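You operate a simulated robot arm through the tools that you are given. There is no shell and no other tool.

You run a simulated robot arm. Do the job below in one go: nothing can be reset, and whatever is moved stays where it is left.

Task
Load the side winder by its card and zero the wound display.
Fine: the card's core on the spindle and gripped, guide dial at the core's width, brake dial at the card's mark.

Only the result counts: the job must be done as asked and must still hold three seconds after the hand-in. Knocking over, shifting, dropping, spilling or breaking anything else fails it.

Robot
A 7-joint arm with a fingered hand, fixed in place. Base frame: the origin is at the foot of the arm, x ahead of it, y to its left, z up. Units: m, rad, N and s.
Its first joint turns from -1.204 to 3.002 rad. Payload 5 kg.
Tool frame: the origin (TCP) lies between the finger pads and is the grasp point; the fingertips stand 0.032 m ahead of it; z points along the fingers, y is the line along which they close. The gripper opens to 0.16 m. The gripper's body begins 0.089 m behind the TCP. The gripper is a hand of 3 fingers: y runs from the thumb to the fingers, the wrist lies at [0, 0, -0.252] in the tool frame, and closing takes about 1.5 s.
Orientation is that of the tool frame in the base frame, as a unit quaternion [w, x, y, z]. With the fingers straight down and closing along the base's y, the tool's x points along the base's -x, its y along +y and its z along -z.

Tools
- The arm moves only by the tool send_rows. Its argument "plan" is a list of rows, each a list of 2 entries, a list of its own where there are three numbers: the shift along the base's x, y, z in m, then the turn, a rotation vector about the base's x, y, z in rad. In form: [[[x, y, z], [rx, ry, rz]], ...]. A call has 1 to 20 rows; each row is the pose to reach, as a shift and turn from the pose commanded when the call began. "gripper" is the opening in per cent of the stroke, from 0 (shut) to 100 (fully open), set as the call begins (left out, the last holds). Each row takes 0.2 s and may step no farther than 0.05 m and 0.15 rad from the row before; otherwise, or with a gripper value out of range, the whole call is refused. Where a pose cannot be reached the arm comes as near as it can. A force on the tool above 40 N (or 10 N above the force at the start of the call, whichever is more), or a blocked arm, ends the call early, and 0.2 s more pass. Each finger travels about 0.108 m/s and halts on what it meets, pressing with about 23 N; the grip force reading is that of the motor and also rises with nothing between the fingers. The clock runs only during rows and for 0.2 s after the last one: add rows that repeat a pose to give the fingers time. It gives the time, the measured TCP pose, the force on the tool (base axes), the opening and the grip force at its end, in the units of the frame above (readings bear some noise), with the torque about the TCP (base axes, N m) and any sound that the robot's microphone picked up, and new pictures: "views" is both (left out), scene, wrist or none.
- Cameras (640 x 400 px; columns grow to the right, rows downward): "scene" is fixed at [0.2188, -0.6508, 1.4804]; the picture's right is [0.21, -0.98, 0.00], its down [-0.63, -0.14, -0.76] and it looks along [0.75, 0.16, -0.65] (base axes); focal length 259 px, centre (320, 200). "wrist" rides on the gripper at [0.065, -0.004, -0.116] in the tool frame; the picture's right is [0.06, 1.00, 0.00], its down [-0.87, 0.05, -0.49] and it looks along [-0.49, 0.03, 0.87] (tool axes); focal length 261 px, centre (320, 200). There is no depth. A picture from a camera that has moved, and an enlarged one, comes with that camera's place and axes in the base frame and with its lens.
- raise_lower(by): slides the trunk up (or, below 0, down) by that many m; the arm rides with it, the base frame stays. It gives what a move gives, with no picture.
- grasp_type(shape): the hand has 3 fingers and takes this shape, open, in about a second: jaw (thumb against the fingers, like two jaws); tri (thumb and two fingers); tip (a fingertip pinch); poke (one finger out to press); point (the index stretched); flat (the hand flat); cup (the hand cupped); fist (a fist). The gripper value then closes the fingers along that shape, each until it touches; the sizes above hold for jaw. It gives what a move gives, with no picture.
- close_up(camera, box): a new picture of the part [left, top, right, bottom] of that camera's present view, enlarged. It takes no simulated time.
- hand_in(): hands the job in; it is judged then, once.

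Nothing tells you positions but the pictures and the camera data. Unless the task says otherwise, let go and move clear before handing in.

The tools are called by a JSON object that holds its "api" and its "payload". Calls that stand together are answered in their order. send_rows: Moves the arm, as the interface text tells. Its arguments: {"type":"object","properties":{"plan":{"type":"array","items":{"type":"array"}},"gripper":{"type":"number"},"views":{"type":"string","enum":["both","scene","wrist","none"]}},"required":["plan"]} The other tools are called the same way: raise_lower (by) slides the trunk up or down; grasp_type (shape) gives the hand a shape; close_up (camera, box) takes an enlarged picture of a part of a camera's view; hand_in () hands the job in.

At the start:

```text
time: 0.0
tcp_pos: [0.7359, -0.1245, 1.2608]
orientation: [0.001, 0.0, 1.0, 0.0]
contact_force: [-0.4, 0.6, -1.5]
torque: [0.0, 0.02, -0.03]
finger_gap: 0.1601
grasp_force: 0.0
shape: jaw
trunk travel left (down, up): [-0.825, 0.115]
```

scene: 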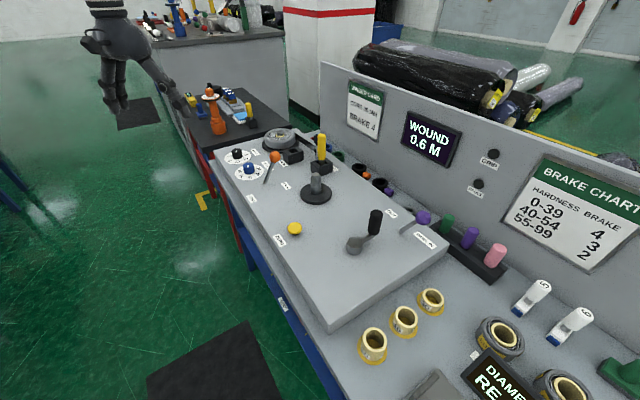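
wrist: 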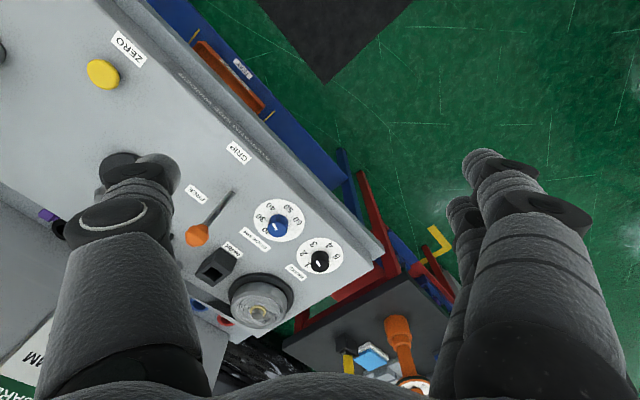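

I see a winder bench with a card, dials, spindle, a lever and cores on the right. I'll take enlarged pictures to read the card and labels before moving.

{"api": "close_up", "payload": {"camera": "scene", "box": [330, 70, 410, 150]}}

{"api": "close_up", "payload": {"camera": "scene", "box": [200, 120, 360, 220]}}

{"api": "close_up", "payload": {"camera": "scene", "box": [340, 260, 640, 400]}}

{"api": "close_up", "payload": {"camera": "scene", "box": [260, 160, 520, 310]}}

{"api": "close_up", "payload": {"camera": "wrist", "box": [60, 130, 400, 340]}}

{"api": "close_up", "payload": {"camera": "scene", "box": [460, 130, 640, 280]}}

```text
5.00 times, centred on (370, 110) of scene
camera zoom: at [0.2188, -0.6508, 1.4804], right [0.21, -0.98, 0.0], down [-0.63, -0.14, -0.76], along [0.75, 0.16, -0.65], focal length 1293 px, centre (70, 650)
```

zoom: 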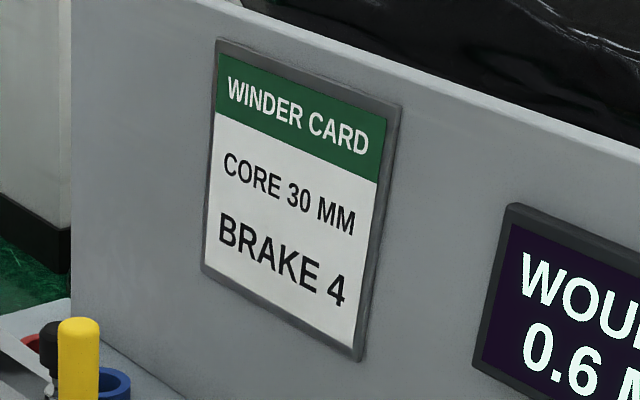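

```text
4.00 times, centred on (280, 170) of scene
camera zoom: at [0.2188, -0.6508, 1.4804], right [0.21, -0.98, 0.0], down [-0.63, -0.14, -0.76], along [0.75, 0.16, -0.65], focal length 1035 px, centre (480, 320)
```

zoom: 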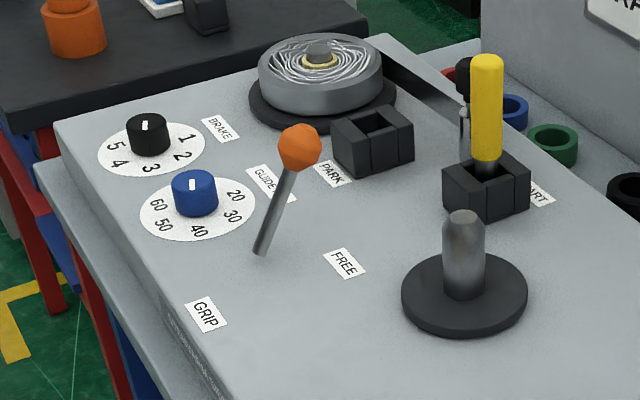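

```text
2.13 times, centred on (490, 330) of scene
camera zoom: at [0.2188, -0.6508, 1.4804], right [0.21, -0.98, 0.0], down [-0.63, -0.14, -0.76], along [0.75, 0.16, -0.65], focal length 552 px, centre (-43, -77)
```

zoom: 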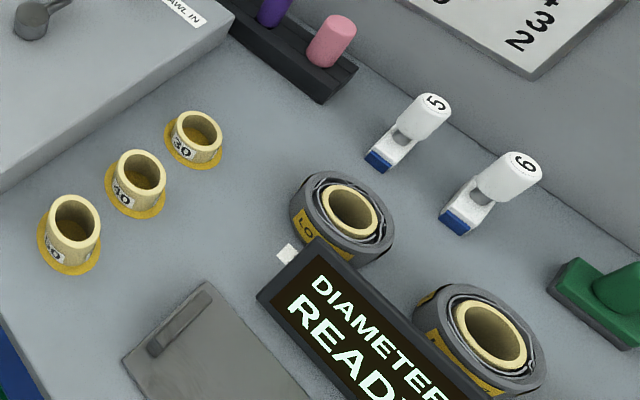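

```text
2.46 times, centred on (390, 235) of scene
camera zoom: at [0.2188, -0.6508, 1.4804], right [0.21, -0.98, 0.0], down [-0.63, -0.14, -0.76], along [0.75, 0.16, -0.65], focal length 637 px, centre (148, 114)
```

zoom: 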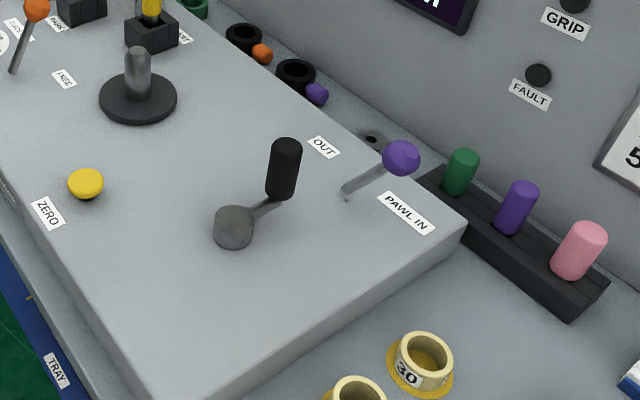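

```text
1.88 times, centred on (230, 235) of wrist
camera zoom: at [0.6706, -0.1294, 1.3762], right [-0.06, 1.0, 0.0], down [0.87, 0.05, 0.49], along [0.49, 0.03, -0.87], focal length 491 px, centre (489, 134)
```

zoom: 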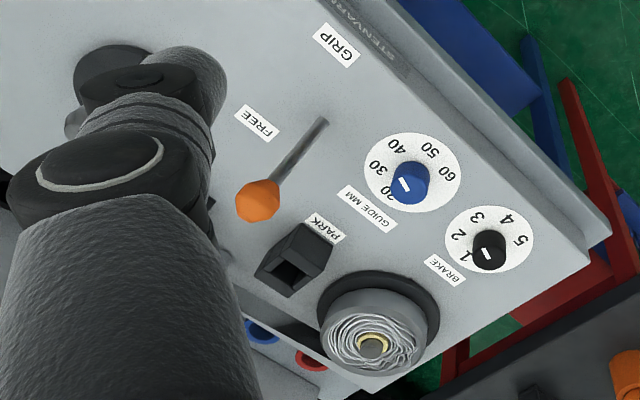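

```text
2.67 times, centred on (550, 205) of scene
camera zoom: at [0.2188, -0.6508, 1.4804], right [0.21, -0.98, 0.0], down [-0.63, -0.14, -0.76], along [0.75, 0.16, -0.65], focal length 690 px, centre (-293, 187)
```

zoom: 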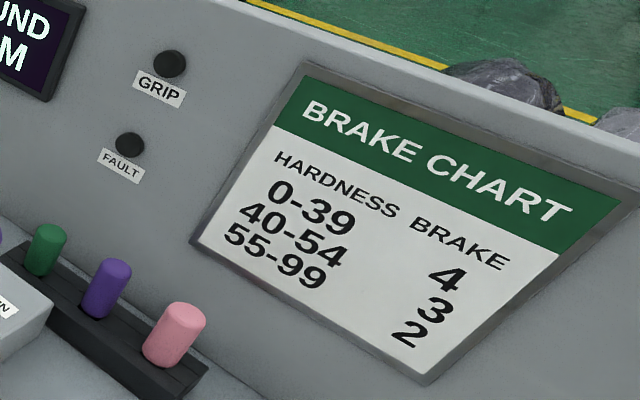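

The card asks for the 30 mm core and brake 4. The bench runs at about 45° to my base and sits near my reach limit. I'll swing the hand high over to the right to look at the cores and spindle from above.

{"api": "send_rows", "payload": {"plan": [[[-0.01, -0.04, 0], [0, 0, -0.07]], [[-0.02, -0.08, 0], [0, 0, -0.14]], [[-0.03, -0.12, 0], [0, 0, -0.21]], [[-0.04, -0.16, 0], [0, 0, -0.28]], [[-0.05, -0.2, 0], [0, 0, -0.35]], [[-0.06, -0.24, 0], [0, 0, -0.42]], [[-0.07, -0.28, 0], [0, 0, -0.49]], [[-0.08, -0.32, 0], [0, 0, -0.56]], [[-0.09, -0.36, 0], [0, 0, -0.63]], [[-0.1, -0.4, 0], [0, 0, -0.7]], [[-0.11, -0.44, 0], [0, 0, -0.77]], [[-0.12, -0.48, 0], [0, 0, -0.8]]]}}

```text
time: 2.6
tcp_pos: [0.6296, -0.5982, 1.2507]
orientation: [-0.001, 0.39, 0.921, 0.001]
contact_force: [-0.3, -0.4, -0.6]
torque: [-0.01, 0.03, 0.0]
finger_gap: 0.16
grasp_force: 0.1
shape: jaw
out of reach, approached as far as the arm can: row 12
trunk travel left (down, up): [-0.825, 0.115]
camera wrist: at [0.5815, -0.5544, 1.3663], right [0.67, 0.74, 0.0], down [0.64, -0.59, 0.49], along [0.36, -0.33, -0.87], focal length 261 px, centre (320, 200)
```

scene: 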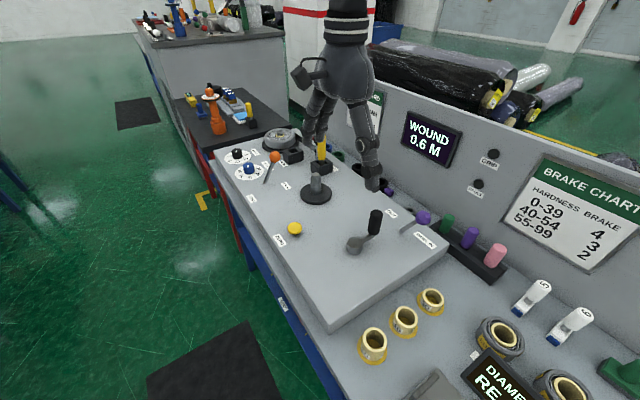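
wrist: 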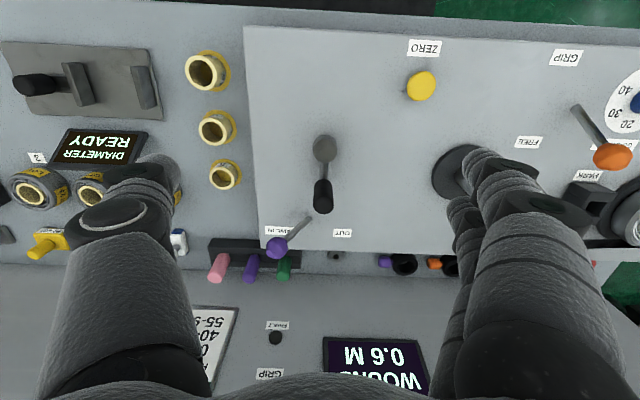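

The cores' tops are at about z 0.855 and the 30 mm core is near (0.61, -0.86). Next I'll test reach by going lower and outward over it.

{"api": "send_rows", "payload": {"plan": [[[-0.005, -0.02, -0.03], [0, 0, 0]], [[-0.01, -0.05, -0.06], [0, 0, 0]], [[-0.01, -0.08, -0.09], [0, 0, 0]], [[-0.01, -0.11, -0.12], [0, 0, 0]], [[-0.01, -0.14, -0.15], [0, 0, 0]], [[-0.01, -0.17, -0.18], [0, 0, 0]], [[-0.01, -0.2, -0.2], [0, 0, 0]], [[-0.01, -0.23, -0.21], [0, 0, 0]]]}}

```text
time: 4.4
tcp_pos: [0.6142, -0.8291, 1.0428]
orientation: [0.0, 0.388, 0.921, 0.0]
contact_force: [-2.4, -0.1, -3.9]
torque: [-0.02, -0.21, 0.02]
finger_gap: 0.1601
grasp_force: 0.0
shape: jaw
trunk travel left (down, up): [-0.825, 0.115]
camera wrist: at [0.567, -0.7858, 1.1588], right [0.67, 0.74, 0.0], down [0.64, -0.59, 0.49], along [0.36, -0.33, -0.87], focal length 261 px, centre (320, 200)
```

scene: 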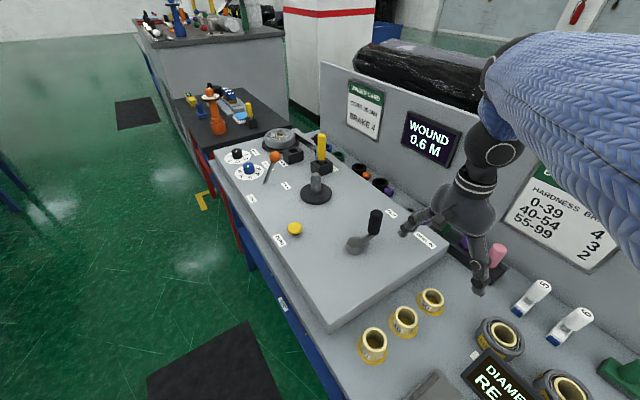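
wrist: 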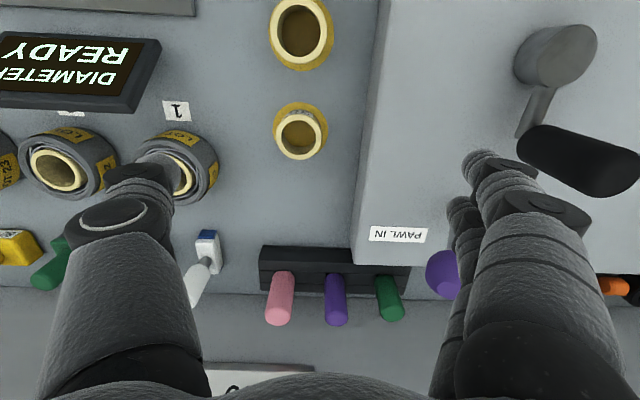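

{"api": "close_up", "payload": {"camera": "wrist", "box": [230, 0, 390, 180]}}

{"api": "close_up", "payload": {"camera": "scene", "box": [340, 270, 460, 370]}}

{"api": "close_up", "payload": {"camera": "scene", "box": [400, 130, 540, 300]}}

```text
2.22 times, centred on (310, 90) of wrist
camera zoom: at [0.567, -0.7858, 1.1588], right [0.67, 0.74, 0.0], down [0.64, -0.59, 0.49], along [0.36, -0.33, -0.87], focal length 579 px, centre (342, 444)
```

zoom: 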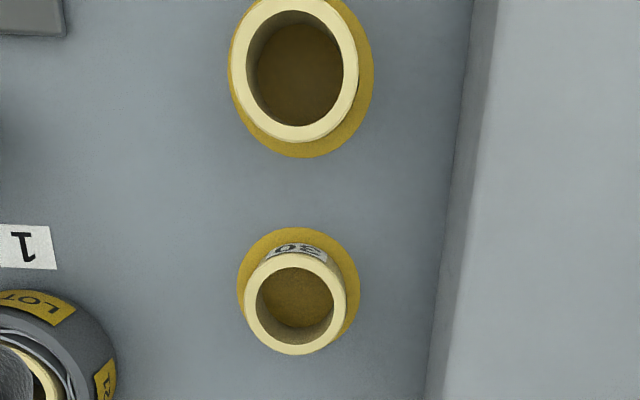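

```text
4.00 times, centred on (400, 320) of scene
camera zoom: at [0.2188, -0.6508, 1.4804], right [0.21, -0.98, 0.0], down [-0.63, -0.14, -0.76], along [0.75, 0.16, -0.65], focal length 1035 px, centre (0, -280)
```

zoom: 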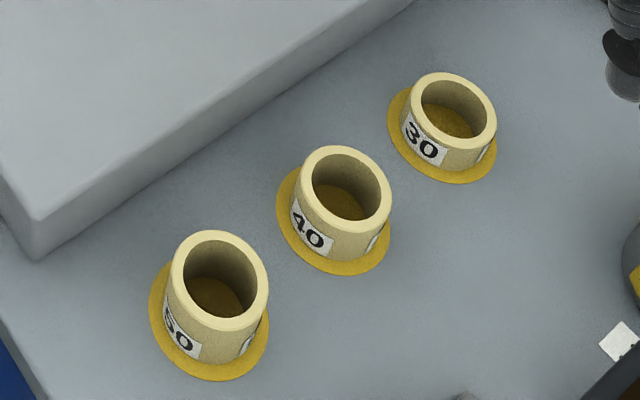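

```text
2.35 times, centred on (470, 215) of scene
camera zoom: at [0.2188, -0.6508, 1.4804], right [0.21, -0.98, 0.0], down [-0.63, -0.14, -0.76], along [0.75, 0.16, -0.65], focal length 609 px, centre (-33, 165)
```

zoom: 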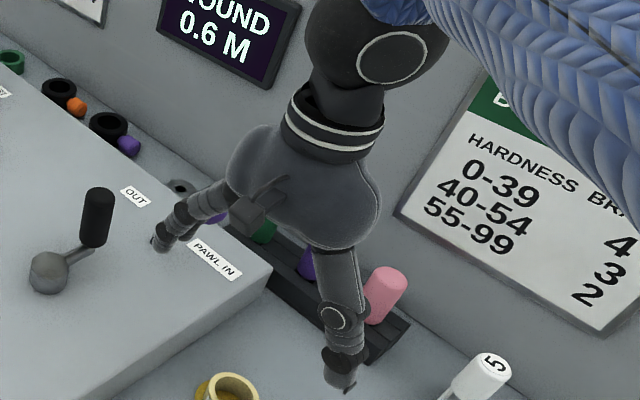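

The arm reached 1.03 m at this height, so the core is reachable. I'll turn the fingers to close along base y for clearance from the panel wall and core 40, centre over the 30 core, and look again.

{"api": "send_rows", "payload": {"plan": [[[0, -0.005, 0], [0, 0, 0.13]], [[0, -0.01, 0], [0, 0, 0.26]], [[-0.002, -0.015, 0], [0, 0, 0.39]], [[-0.004, -0.02, 0], [0, 0, 0.52]], [[-0.005, -0.025, 0], [0, 0, 0.65]], [[-0.005, -0.027, 0], [0, 0, 0.78]], [[-0.005, -0.027, -0.02], [0, 0, 0.8]], [[-0.005, -0.027, -0.05], [0, 0, 0.8]]], "gripper": 62}}

```text
time: 6.2
tcp_pos: [0.6113, -0.8566, 0.9928]
orientation: [0.0, -0.001, 1.0, 0.001]
contact_force: [0.0, -0.4, -1.4]
torque: [0.0, 0.03, 0.01]
finger_gap: 0.0994
grasp_force: 0.0
shape: jaw
trunk travel left (down, up): [-0.825, 0.115]
camera wrist: at [0.5466, -0.8609, 1.1084], right [-0.06, 1.0, 0.0], down [0.87, 0.05, 0.49], along [0.49, 0.03, -0.87], focal length 261 px, centre (320, 200)
```

scene: 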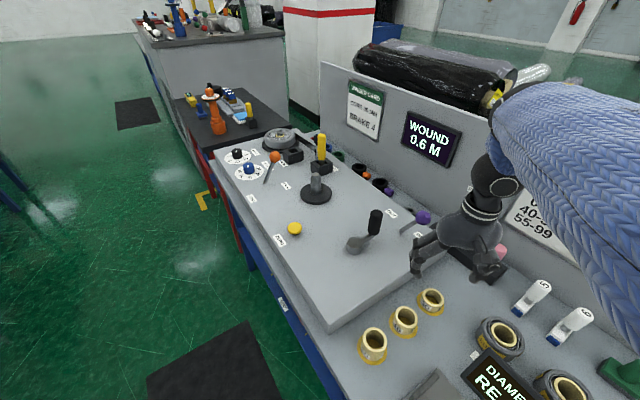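
wrist: 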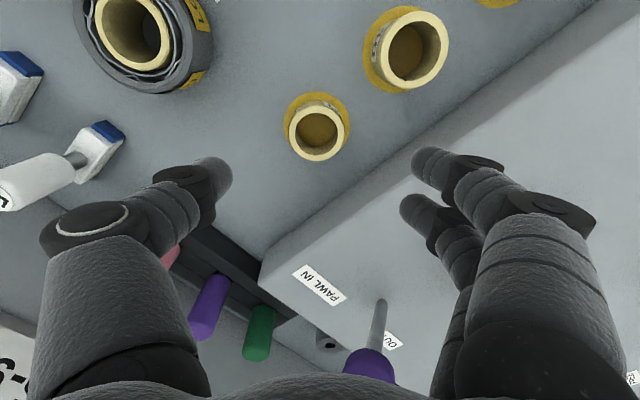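

{"api": "close_up", "payload": {"camera": "wrist", "box": [200, 60, 480, 260]}}

```text
2.00 times, centred on (340, 160) of wrist
camera zoom: at [0.5466, -0.8609, 1.1084], right [-0.06, 1.0, 0.0], down [0.87, 0.05, 0.49], along [0.49, 0.03, -0.87], focal length 521 px, centre (280, 280)
```

zoom: 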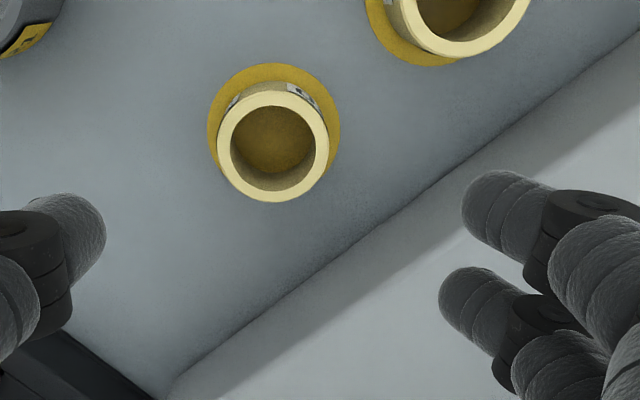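

The 30 core sits right under the TCP. I'll narrow the opening to about 75 mm so the fingers clear the panel wall and core 40, then descend partway.

{"api": "send_rows", "payload": {"plan": [[[0.002, -0.003, -0.01], [0, 0, 0]], [[0.002, -0.003, -0.03], [0, 0, 0]], [[0.002, -0.003, -0.05], [0, 0, 0]], [[0.002, -0.003, -0.07], [0, 0, 0]], [[0.002, -0.003, -0.085], [0, 0, 0]]], "gripper": 48}}

{"api": "close_up", "payload": {"camera": "wrist", "box": [160, 60, 480, 260]}}

{"api": "close_up", "payload": {"camera": "scene", "box": [380, 200, 540, 320]}}

```text
time: 7.4
tcp_pos: [0.6136, -0.8586, 0.9071]
orientation: [-0.001, 0.0, 1.0, -0.001]
contact_force: [-1.4, -0.3, 0.4]
torque: [0.02, 0.0, 0.01]
finger_gap: 0.0776
grasp_force: 0.0
shape: jaw
trunk travel left (down, up): [-0.825, 0.115]
camera wrist: at [0.5488, -0.8633, 1.0237], right [-0.06, 1.0, 0.0], down [0.87, 0.05, 0.49], along [0.49, 0.03, -0.87], focal length 261 px, centre (320, 200)
```

scene: 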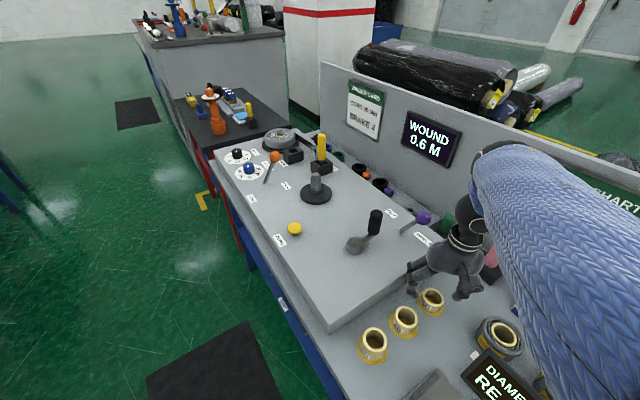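
wrist: 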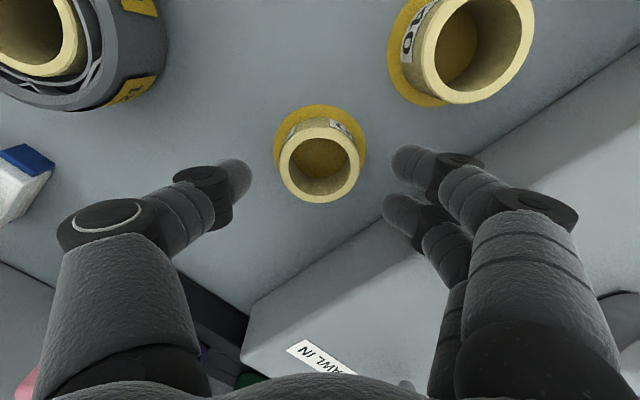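

```text
2.00 times, centred on (320, 160) of wrist
camera zoom: at [0.5488, -0.8633, 1.0237], right [-0.06, 1.0, 0.0], down [0.87, 0.05, 0.49], along [0.49, 0.03, -0.87], focal length 521 px, centre (320, 280)
```

zoom: 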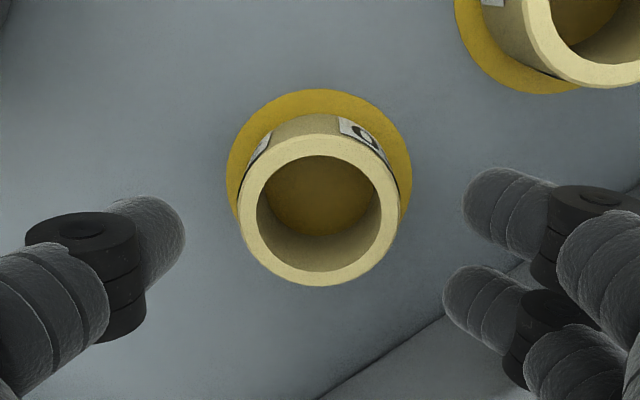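

```text
3.33 times, centred on (460, 260) of scene
camera zoom: at [0.2188, -0.6508, 1.4804], right [0.21, -0.98, 0.0], down [-0.63, -0.14, -0.76], along [0.75, 0.16, -0.65], focal length 862 px, centre (-147, 0)
```

zoom: 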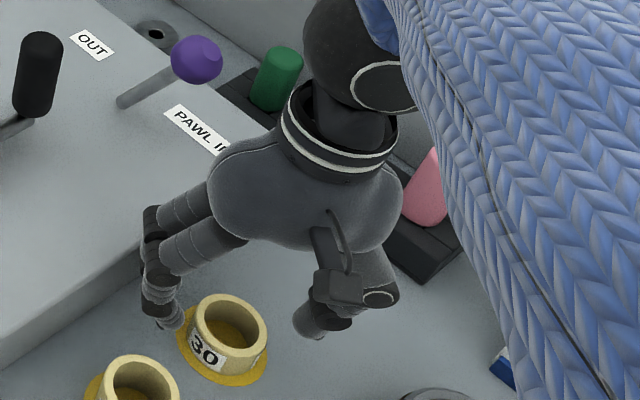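

Core is centred between the fingers. I'll descend slowly toward the table while watching the force.

{"api": "send_rows", "payload": {"plan": [[[0, 0, -0.012], [0, 0, 0]], [[0, 0, -0.024], [0, 0, 0]], [[0, 0, -0.032], [0, 0, 0]], [[0, 0, -0.036], [0, 0, 0]]]}}

{"api": "close_up", "payload": {"camera": "wrist", "box": [160, 60, 480, 260]}}

{"api": "close_up", "payload": {"camera": "scene", "box": [380, 220, 500, 320]}}

```text
time: 8.4
tcp_pos: [0.6122, -0.8568, 0.8736]
orientation: [0.001, -0.001, 1.0, 0.0]
contact_force: [0.4, 0.9, 9.2]
torque: [0.49, 0.0, -0.01]
finger_gap: 0.077
grasp_force: 0.1
shape: jaw
trunk travel left (down, up): [-0.825, 0.115]
camera wrist: at [0.5483, -0.8622, 0.989], right [-0.06, 1.0, 0.0], down [0.87, 0.05, 0.49], along [0.49, 0.03, -0.87], focal length 261 px, centre (320, 200)
```

scene: 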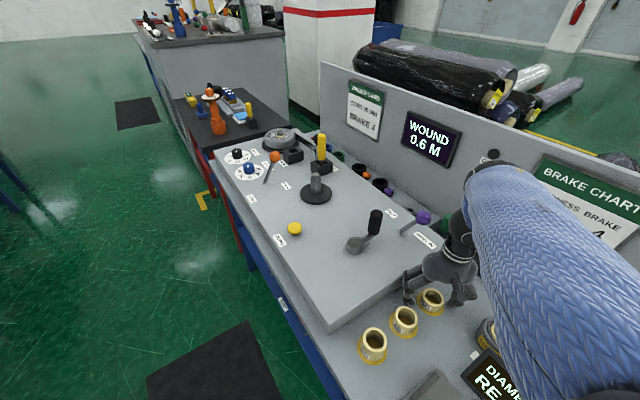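
wrist: 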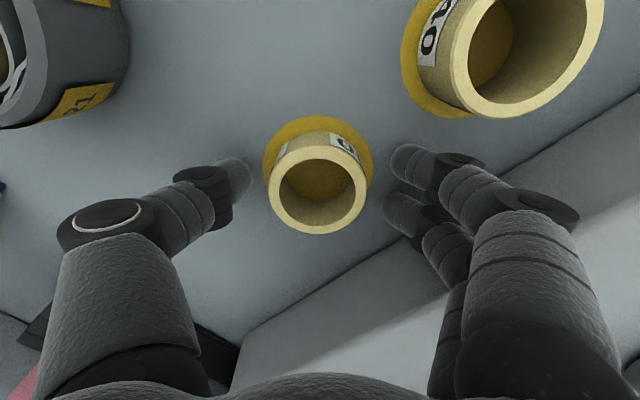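

```text
2.00 times, centred on (320, 160) of wrist
camera zoom: at [0.5483, -0.8622, 0.989], right [-0.06, 1.0, 0.0], down [0.87, 0.05, 0.49], along [0.49, 0.03, -0.87], focal length 521 px, centre (320, 280)
```

zoom: 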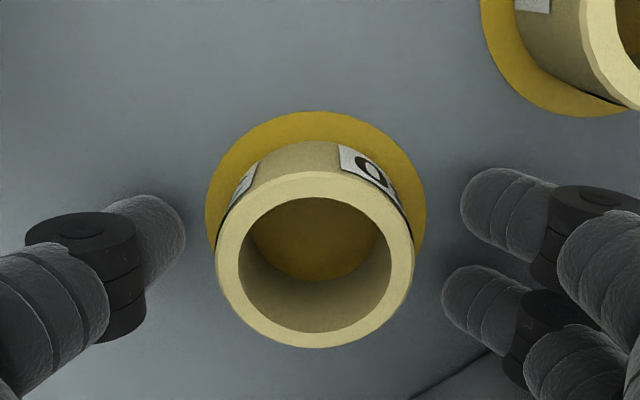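

```text
4.00 times, centred on (440, 270) of scene
camera zoom: at [0.2188, -0.6508, 1.4804], right [0.21, -0.98, 0.0], down [-0.63, -0.14, -0.76], along [0.75, 0.16, -0.65], focal length 1035 px, centre (-160, -80)
```

zoom: 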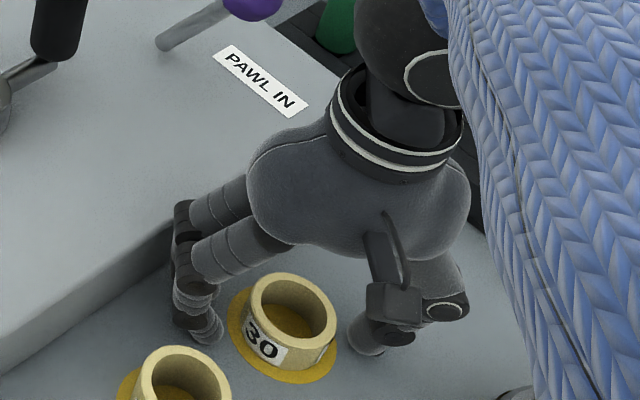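

The fingertips just touched the table (about 9 N up), so I'll lift 3 mm and close on the core.

{"api": "send_rows", "payload": {"plan": [[[0, 0, 0.003], [0, 0, 0]], [[0, 0, 0.003], [0, 0, 0]]], "views": "none"}}

{"api": "send_rows", "payload": {"plan": [[[0, 0, 0], [0, 0, 0]], [[0, 0, 0], [0, 0, 0]], [[0, 0, 0], [0, 0, 0]], [[0, 0, 0], [0, 0, 0]], [[0, 0, 0], [0, 0, 0]]], "gripper": 0}}

```text
time: 9.0
tcp_pos: [0.6123, -0.8572, 0.8745]
orientation: [0.0, 0.0, 1.0, 0.0]
contact_force: [-0.1, -0.7, 0.6]
torque: [0.0, 0.0, 0.01]
finger_gap: 0.077
grasp_force: 0.0
shape: jaw
trunk travel left (down, up): [-0.825, 0.115]
```

```text
time: 10.2
tcp_pos: [0.6121, -0.8585, 0.8753]
orientation: [0.001, 0.001, 1.0, -0.001]
contact_force: [-0.1, 1.0, -0.8]
torque: [0.01, -0.01, 0.0]
finger_gap: 0.0424
grasp_force: 22.7
shape: jaw
trunk travel left (down, up): [-0.825, 0.115]
camera wrist: at [0.5484, -0.8629, 0.9908], right [-0.06, 1.0, 0.0], down [0.87, 0.05, 0.49], along [0.49, 0.03, -0.87], focal length 261 px, centre (320, 200)
```

scene: 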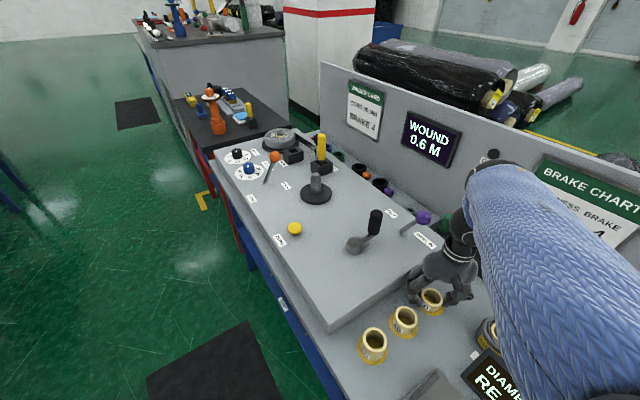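
wrist: 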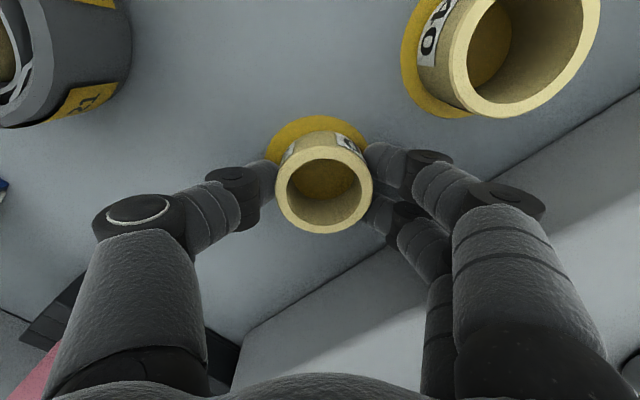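

Gripped at about 23 N. I'll lift slightly to check the core comes along.

{"api": "send_rows", "payload": {"plan": [[[0, 0, 0.01], [0, 0, 0]], [[0, 0, 0.025], [0, 0, 0]], [[0, 0, 0.05], [0, 0, 0]], [[0, 0, 0.08], [0, 0, 0]], [[0, 0, 0.11], [0, 0, 0]]]}}

{"api": "close_up", "payload": {"camera": "wrist", "box": [160, 60, 480, 260]}}

{"api": "close_up", "payload": {"camera": "scene", "box": [380, 200, 500, 300]}}

```text
time: 11.4
tcp_pos: [0.6132, -0.858, 0.9864]
orientation: [-0.001, 0.0, 1.0, 0.0]
contact_force: [-0.4, 0.3, -1.0]
torque: [-0.04, 0.0, 0.02]
finger_gap: 0.0425
grasp_force: 23.2
shape: jaw
trunk travel left (down, up): [-0.825, 0.115]
camera wrist: at [0.5487, -0.8627, 1.1023], right [-0.06, 1.0, 0.0], down [0.87, 0.05, 0.49], along [0.49, 0.03, -0.87], focal length 261 px, centre (320, 200)
```

scene: 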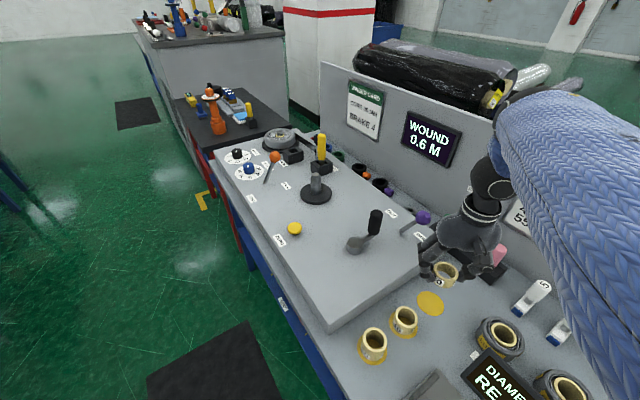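
wrist: 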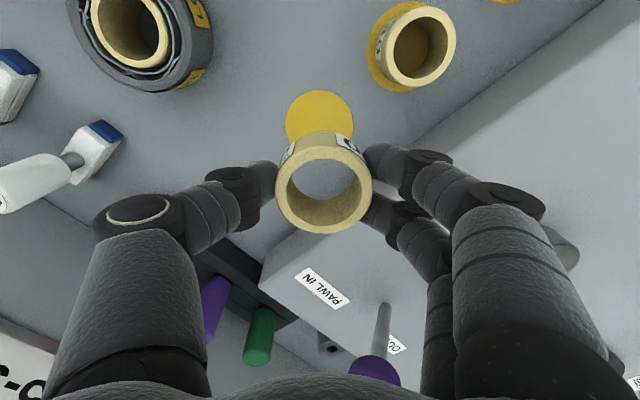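

```text
2.00 times, centred on (320, 160) of wrist
camera zoom: at [0.5487, -0.8627, 1.1023], right [-0.06, 1.0, 0.0], down [0.87, 0.05, 0.49], along [0.49, 0.03, -0.87], focal length 521 px, centre (320, 280)
```

zoom: 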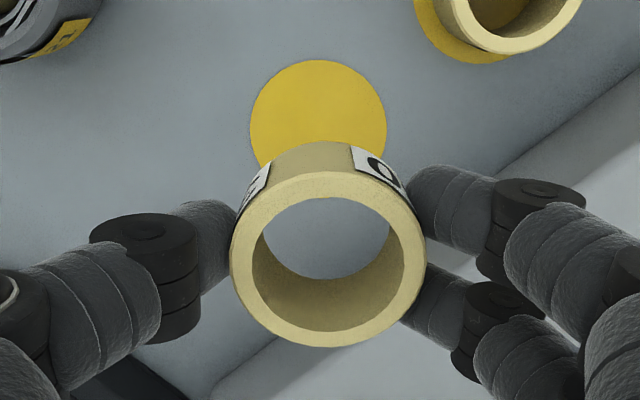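

```text
4.00 times, centred on (440, 250) of scene
camera zoom: at [0.2188, -0.6508, 1.4804], right [0.21, -0.98, 0.0], down [-0.63, -0.14, -0.76], along [0.75, 0.16, -0.65], focal length 1035 px, centre (-160, 0)
```

zoom: 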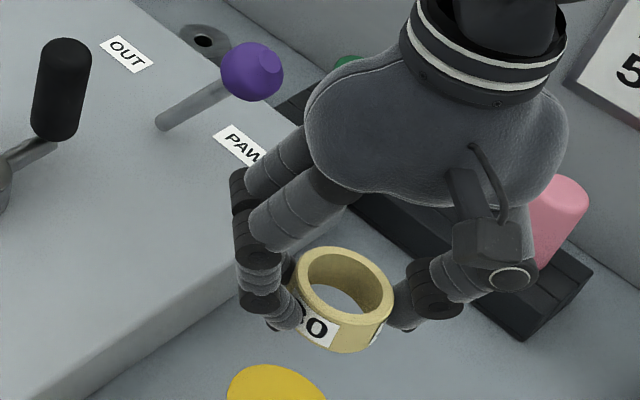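

The core is held squarely. The bench is high relative to the arm, so I'll raise the trunk to gain clearance, then carry the core around the robot side of the crank toward the spindle.

{"api": "raise_lower", "payload": {"by": 0.1}}

```text
time: 12.7
tcp_pos: [0.6141, -0.8589, 1.0845]
orientation: [0.0, 0.0, 1.0, 0.002]
contact_force: [0.4, -0.1, -1.1]
torque: [0.0, -0.01, 0.01]
finger_gap: 0.0424
grasp_force: 23.3
shape: jaw
trunk travel left (down, up): [-0.925, 0.015]
```

{"api": "send_rows", "payload": {"plan": [[[0.005, 0.04, 0.01], [0, 0, 0]], [[0.01, 0.085, 0.015], [0, 0, 0]], [[0.015, 0.13, 0.015], [0, 0, 0]], [[0.025, 0.175, 0.015], [0, 0, 0]], [[0.035, 0.22, 0.015], [0, 0, 0]], [[0.045, 0.265, 0.015], [0, 0, 0]], [[0.06, 0.305, 0.015], [0, 0, 0]], [[0.1, 0.33, 0.015], [0, 0, 0]], [[0.14, 0.345, 0.015], [0, 0, 0]], [[0.185, 0.355, 0.015], [0, 0, 0]], [[0.23, 0.365, 0.015], [0, 0, 0]], [[0.265, 0.37, 0.015], [0, 0, 0]]]}}

{"api": "close_up", "payload": {"camera": "wrist", "box": [160, 0, 480, 200]}}

{"api": "close_up", "payload": {"camera": "scene", "box": [240, 90, 400, 220]}}

```text
time: 15.3
tcp_pos: [0.8776, -0.4891, 1.0984]
orientation: [-0.001, 0.0, 1.0, 0.0]
contact_force: [-0.2, 0.5, -1.0]
torque: [0.0, -0.01, -0.02]
finger_gap: 0.0425
grasp_force: 22.9
shape: jaw
trunk travel left (down, up): [-0.925, 0.015]
camera wrist: at [0.814, -0.4932, 1.2144], right [-0.06, 1.0, 0.0], down [0.87, 0.05, 0.49], along [0.49, 0.03, -0.87], focal length 261 px, centre (320, 200)
```

scene: 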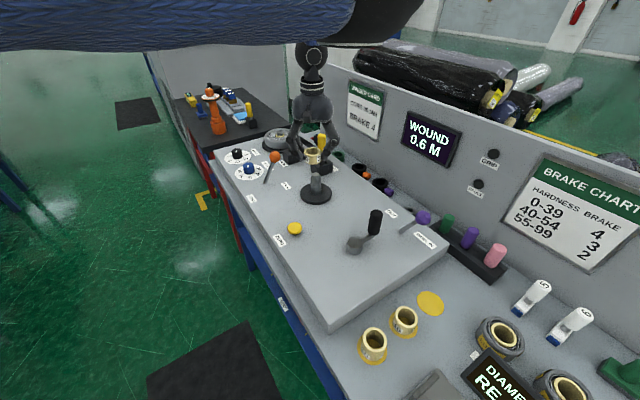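
wrist: 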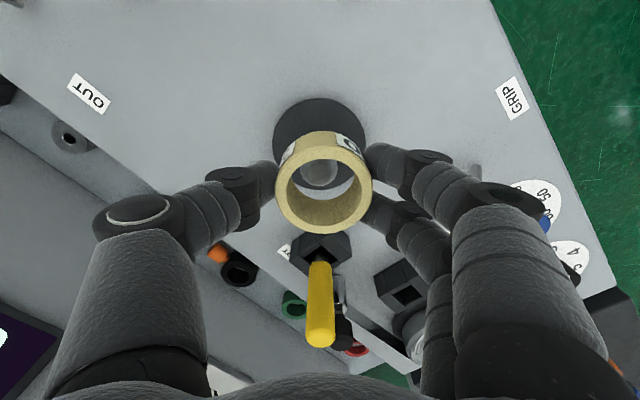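

```text
2.00 times, centred on (320, 100) of wrist
camera zoom: at [0.814, -0.4932, 1.2144], right [-0.06, 1.0, 0.0], down [0.87, 0.05, 0.49], along [0.49, 0.03, -0.87], focal length 521 px, centre (320, 400)
```

zoom: 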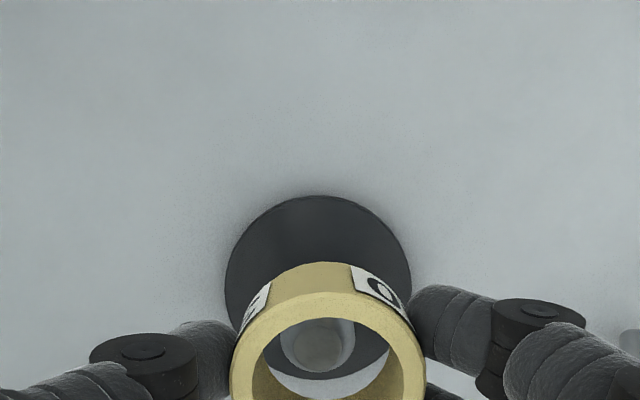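

```text
3.08 times, centred on (320, 155) of scene
camera zoom: at [0.2188, -0.6508, 1.4804], right [0.21, -0.98, 0.0], down [-0.63, -0.14, -0.76], along [0.75, 0.16, -0.65], focal length 796 px, centre (320, 338)
```

zoom: 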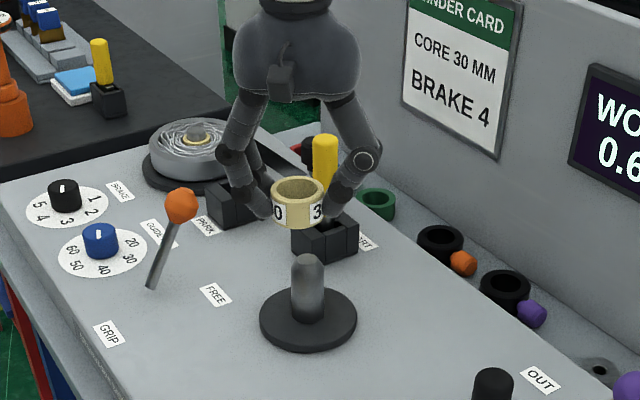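

I can see the spindle post through the core. The spindle is at about (0.906, -0.489), with the post top near z 1.00. I'll centre the core over it while staying above the post.

{"api": "send_rows", "payload": {"plan": [[[0.012, -0.001, 0], [0, 0, 0]], [[0.024, -0.002, 0], [0, 0, 0]], [[0.032, -0.002, -0.01], [0, 0, 0]], [[0.032, -0.002, -0.025], [0, 0, 0]], [[0.032, -0.002, -0.025], [0, 0, 0]]]}}

{"api": "close_up", "payload": {"camera": "wrist", "box": [200, 30, 440, 230]}}

{"api": "close_up", "payload": {"camera": "scene", "box": [270, 130, 360, 210]}}

```text
time: 16.5
tcp_pos: [0.9105, -0.4898, 1.0763]
orientation: [0.001, 0.001, 1.0, 0.0]
contact_force: [0.8, -0.8, -0.9]
torque: [0.01, 0.01, -0.01]
finger_gap: 0.0422
grasp_force: 23.1
shape: jaw
trunk travel left (down, up): [-0.925, 0.015]
camera wrist: at [0.8455, -0.4947, 1.1911], right [-0.06, 1.0, 0.0], down [0.87, 0.05, 0.49], along [0.49, 0.03, -0.87], focal length 261 px, centre (320, 200)
```

scene: 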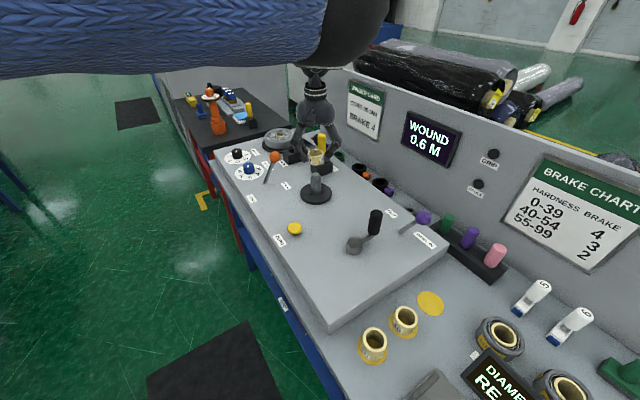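
wrist: 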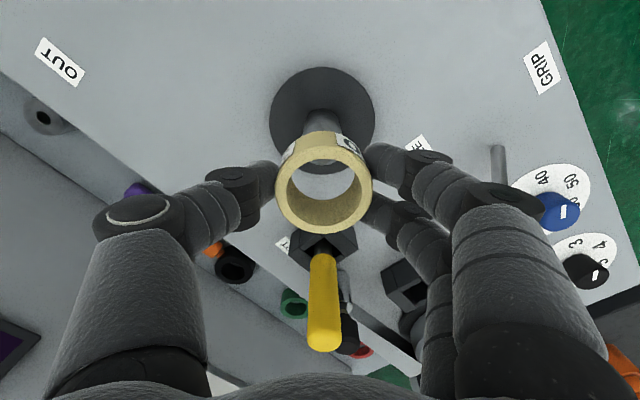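

```text
2.00 times, centred on (320, 130) of wrist
camera zoom: at [0.8455, -0.4947, 1.1911], right [-0.06, 1.0, 0.0], down [0.87, 0.05, 0.49], along [0.49, 0.03, -0.87], focal length 521 px, centre (320, 340)
```

zoom: 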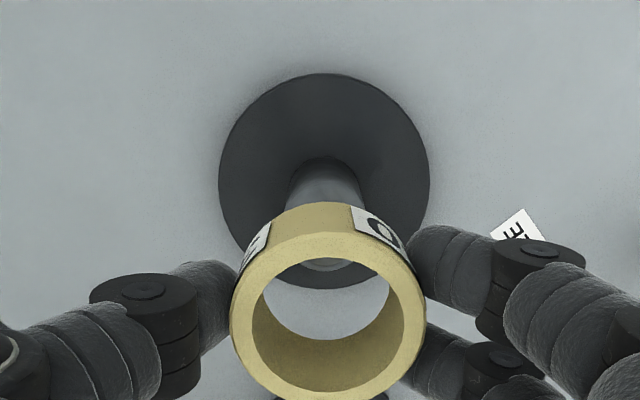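

```text
5.00 times, centred on (315, 170) of scene
camera zoom: at [0.2188, -0.6508, 1.4804], right [0.21, -0.98, 0.0], down [-0.63, -0.14, -0.76], along [0.75, 0.16, -0.65], focal length 1293 px, centre (345, 350)
```

zoom: 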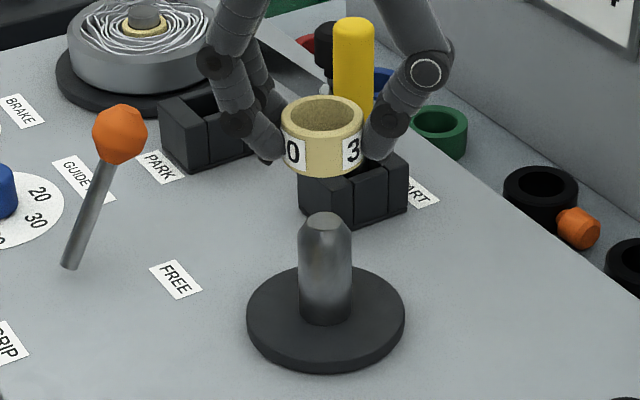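

Flange, post and core axis line up in both cameras to within about a millimetre. I'll lower slowly onto the post, watching force.

{"api": "send_rows", "payload": {"plan": [[[0, 0, -0.015], [0, 0, 0]], [[0, 0, -0.025], [0, 0, 0]], [[0, 0, -0.032], [0, 0, 0]], [[0, 0, -0.039], [0, 0, 0]], [[0, 0, -0.046], [0, 0, 0]], [[0, 0, -0.053], [0, 0, 0]], [[0, 0, -0.06], [0, 0, 0]]]}}

{"api": "close_up", "payload": {"camera": "wrist", "box": [200, 30, 440, 230]}}

{"api": "close_up", "payload": {"camera": "scene", "box": [270, 130, 360, 210]}}

```text
time: 18.1
tcp_pos: [0.9107, -0.4912, 1.0156]
orientation: [0.0, 0.0, 1.0, 0.0]
contact_force: [-0.2, 0.0, -0.9]
torque: [-0.03, 0.01, -0.03]
finger_gap: 0.0424
grasp_force: 22.9
shape: jaw
trunk travel left (down, up): [-0.925, 0.015]
camera wrist: at [0.8465, -0.4952, 1.1316], right [-0.06, 1.0, 0.0], down [0.87, 0.05, 0.49], along [0.49, 0.03, -0.87], focal length 261 px, centre (320, 200)
```

scene: 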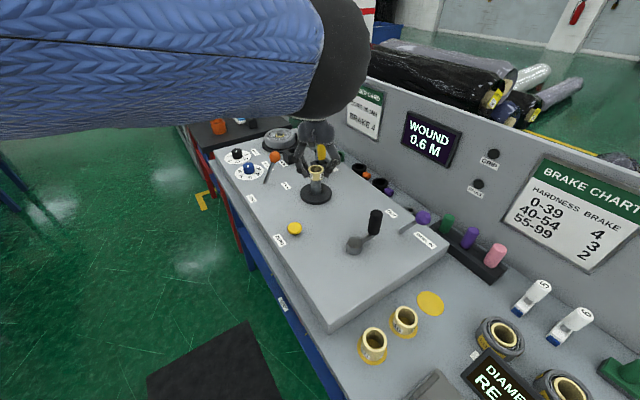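
wrist: 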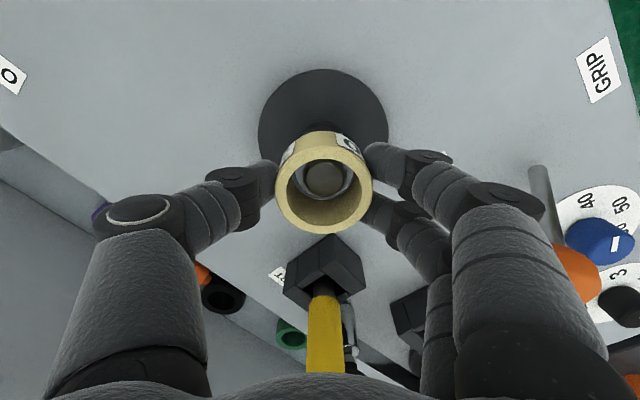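

```text
2.00 times, centred on (320, 130) of wrist
camera zoom: at [0.8465, -0.4952, 1.1316], right [-0.06, 1.0, 0.0], down [0.87, 0.05, 0.49], along [0.49, 0.03, -0.87], focal length 521 px, centre (320, 340)
```

zoom: 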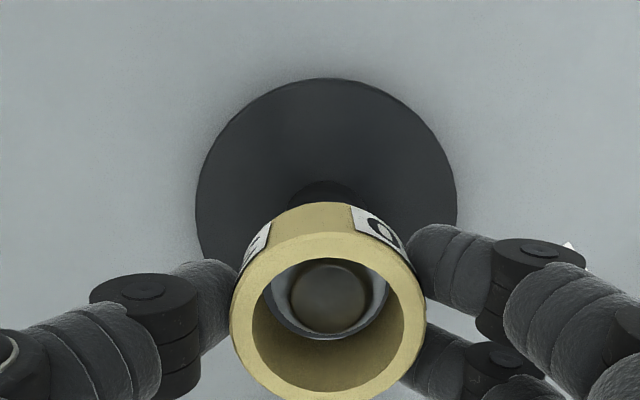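

```text
5.00 times, centred on (315, 170) of scene
camera zoom: at [0.2188, -0.6508, 1.4804], right [0.21, -0.98, 0.0], down [-0.63, -0.14, -0.76], along [0.75, 0.16, -0.65], focal length 1293 px, centre (345, 350)
```

zoom: 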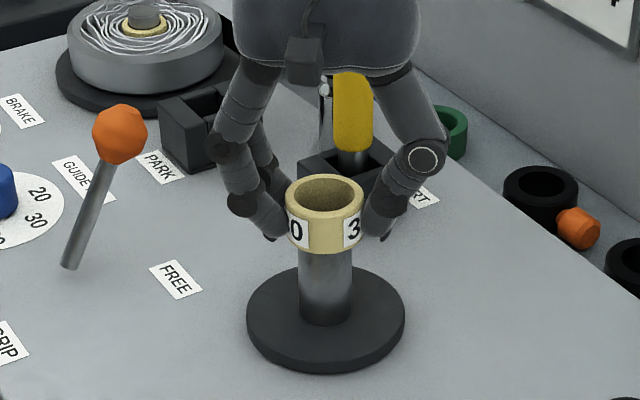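

The post is entering the core's bore with no force. I'll keep lowering to the flange.

{"api": "send_rows", "payload": {"plan": [[[0, 0, -0.01], [0, 0, 0]], [[0, 0, -0.02], [0, 0, 0]], [[0, 0, -0.03], [0, 0, 0]], [[0, 0, -0.04], [0, 0, 0]], [[0, 0, -0.048], [0, 0, 0]], [[0, 0, -0.054], [0, 0, 0]], [[0, 0, -0.059], [0, 0, 0]], [[0, 0, -0.063], [0, 0, 0]]]}}

{"api": "close_up", "payload": {"camera": "wrist", "box": [200, 30, 440, 230]}}

{"api": "close_up", "payload": {"camera": "scene", "box": [270, 130, 360, 210]}}

```text
time: 19.9
tcp_pos: [0.9124, -0.4885, 0.9523]
orientation: [0.0, 0.0, 1.0, 0.0]
contact_force: [7.8, 1.5, 2.1]
torque: [0.07, -0.16, -0.02]
finger_gap: 0.0424
grasp_force: 22.7
shape: jaw
trunk travel left (down, up): [-0.925, 0.015]
camera wrist: at [0.8466, -0.4946, 1.0688], right [-0.06, 1.0, 0.0], down [0.87, 0.05, 0.49], along [0.49, 0.03, -0.87], focal length 261 px, centre (320, 200)
```

scene: 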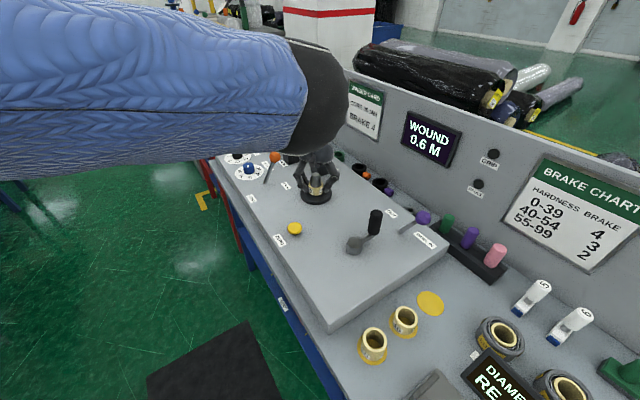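
wrist: 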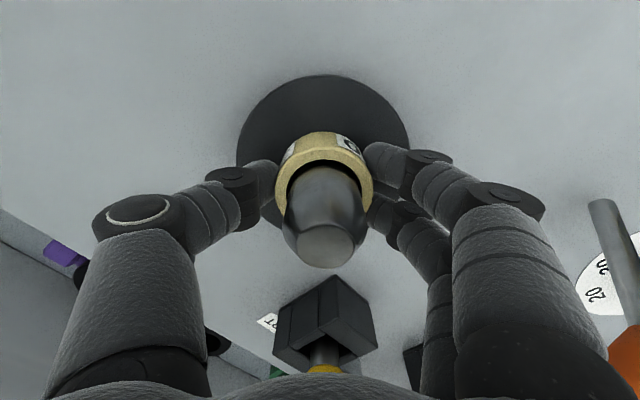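

```text
2.00 times, centred on (320, 130) of wrist
camera zoom: at [0.8466, -0.4946, 1.0688], right [-0.06, 1.0, 0.0], down [0.87, 0.05, 0.49], along [0.49, 0.03, -0.87], focal length 521 px, centre (320, 340)
```

zoom: 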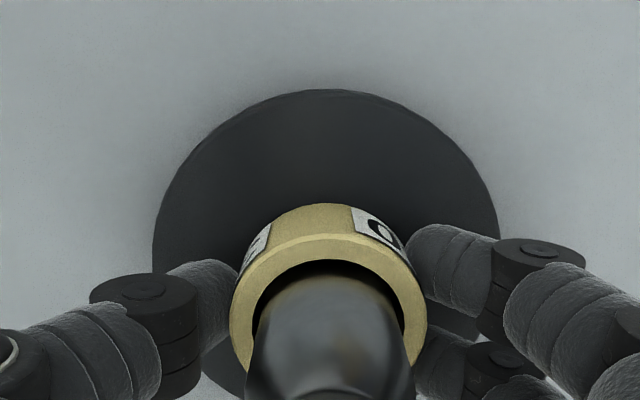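

```text
5.00 times, centred on (315, 170) of scene
camera zoom: at [0.2188, -0.6508, 1.4804], right [0.21, -0.98, 0.0], down [-0.63, -0.14, -0.76], along [0.75, 0.16, -0.65], focal length 1293 px, centre (345, 350)
```

zoom: 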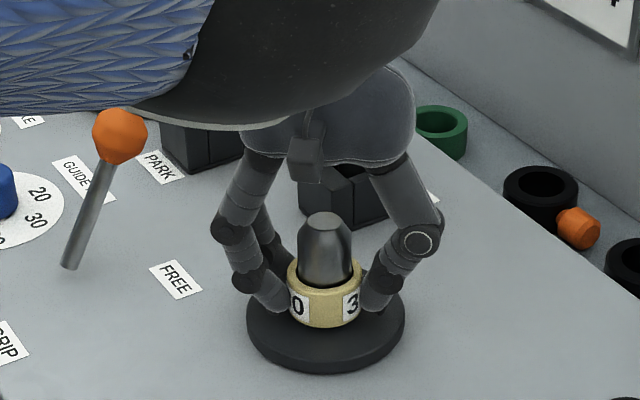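

The core is nearly down, but the post is pushing it with about 8 N in +x. I'll shift 2 mm in +x to relieve that, then continue down gently until the flange pushes back.

{"api": "send_rows", "payload": {"plan": [[[0.002, 0, 0], [0, 0, 0]], [[0.002, 0, 0], [0, 0, 0]]], "views": "none"}}

{"api": "send_rows", "payload": {"plan": [[[0, 0, -0.003], [0, 0, 0]], [[0, 0, -0.005], [0, 0, 0]]], "views": "none"}}

```text
time: 20.5
tcp_pos: [0.9124, -0.4909, 0.9526]
orientation: [-0.001, 0.0, 1.0, 0.001]
contact_force: [-0.3, 0.4, -1.7]
torque: [0.01, -0.01, 0.01]
finger_gap: 0.0423
grasp_force: 23.4
shape: jaw
trunk travel left (down, up): [-0.925, 0.015]
```

```text
time: 21.1
tcp_pos: [0.9121, -0.4887, 0.9484]
orientation: [0.0, -0.001, 1.0, 0.0]
contact_force: [-0.2, -0.3, 3.1]
torque: [0.07, 0.01, 0.03]
finger_gap: 0.0426
grasp_force: 23.3
shape: jaw
trunk travel left (down, up): [-0.925, 0.015]
```

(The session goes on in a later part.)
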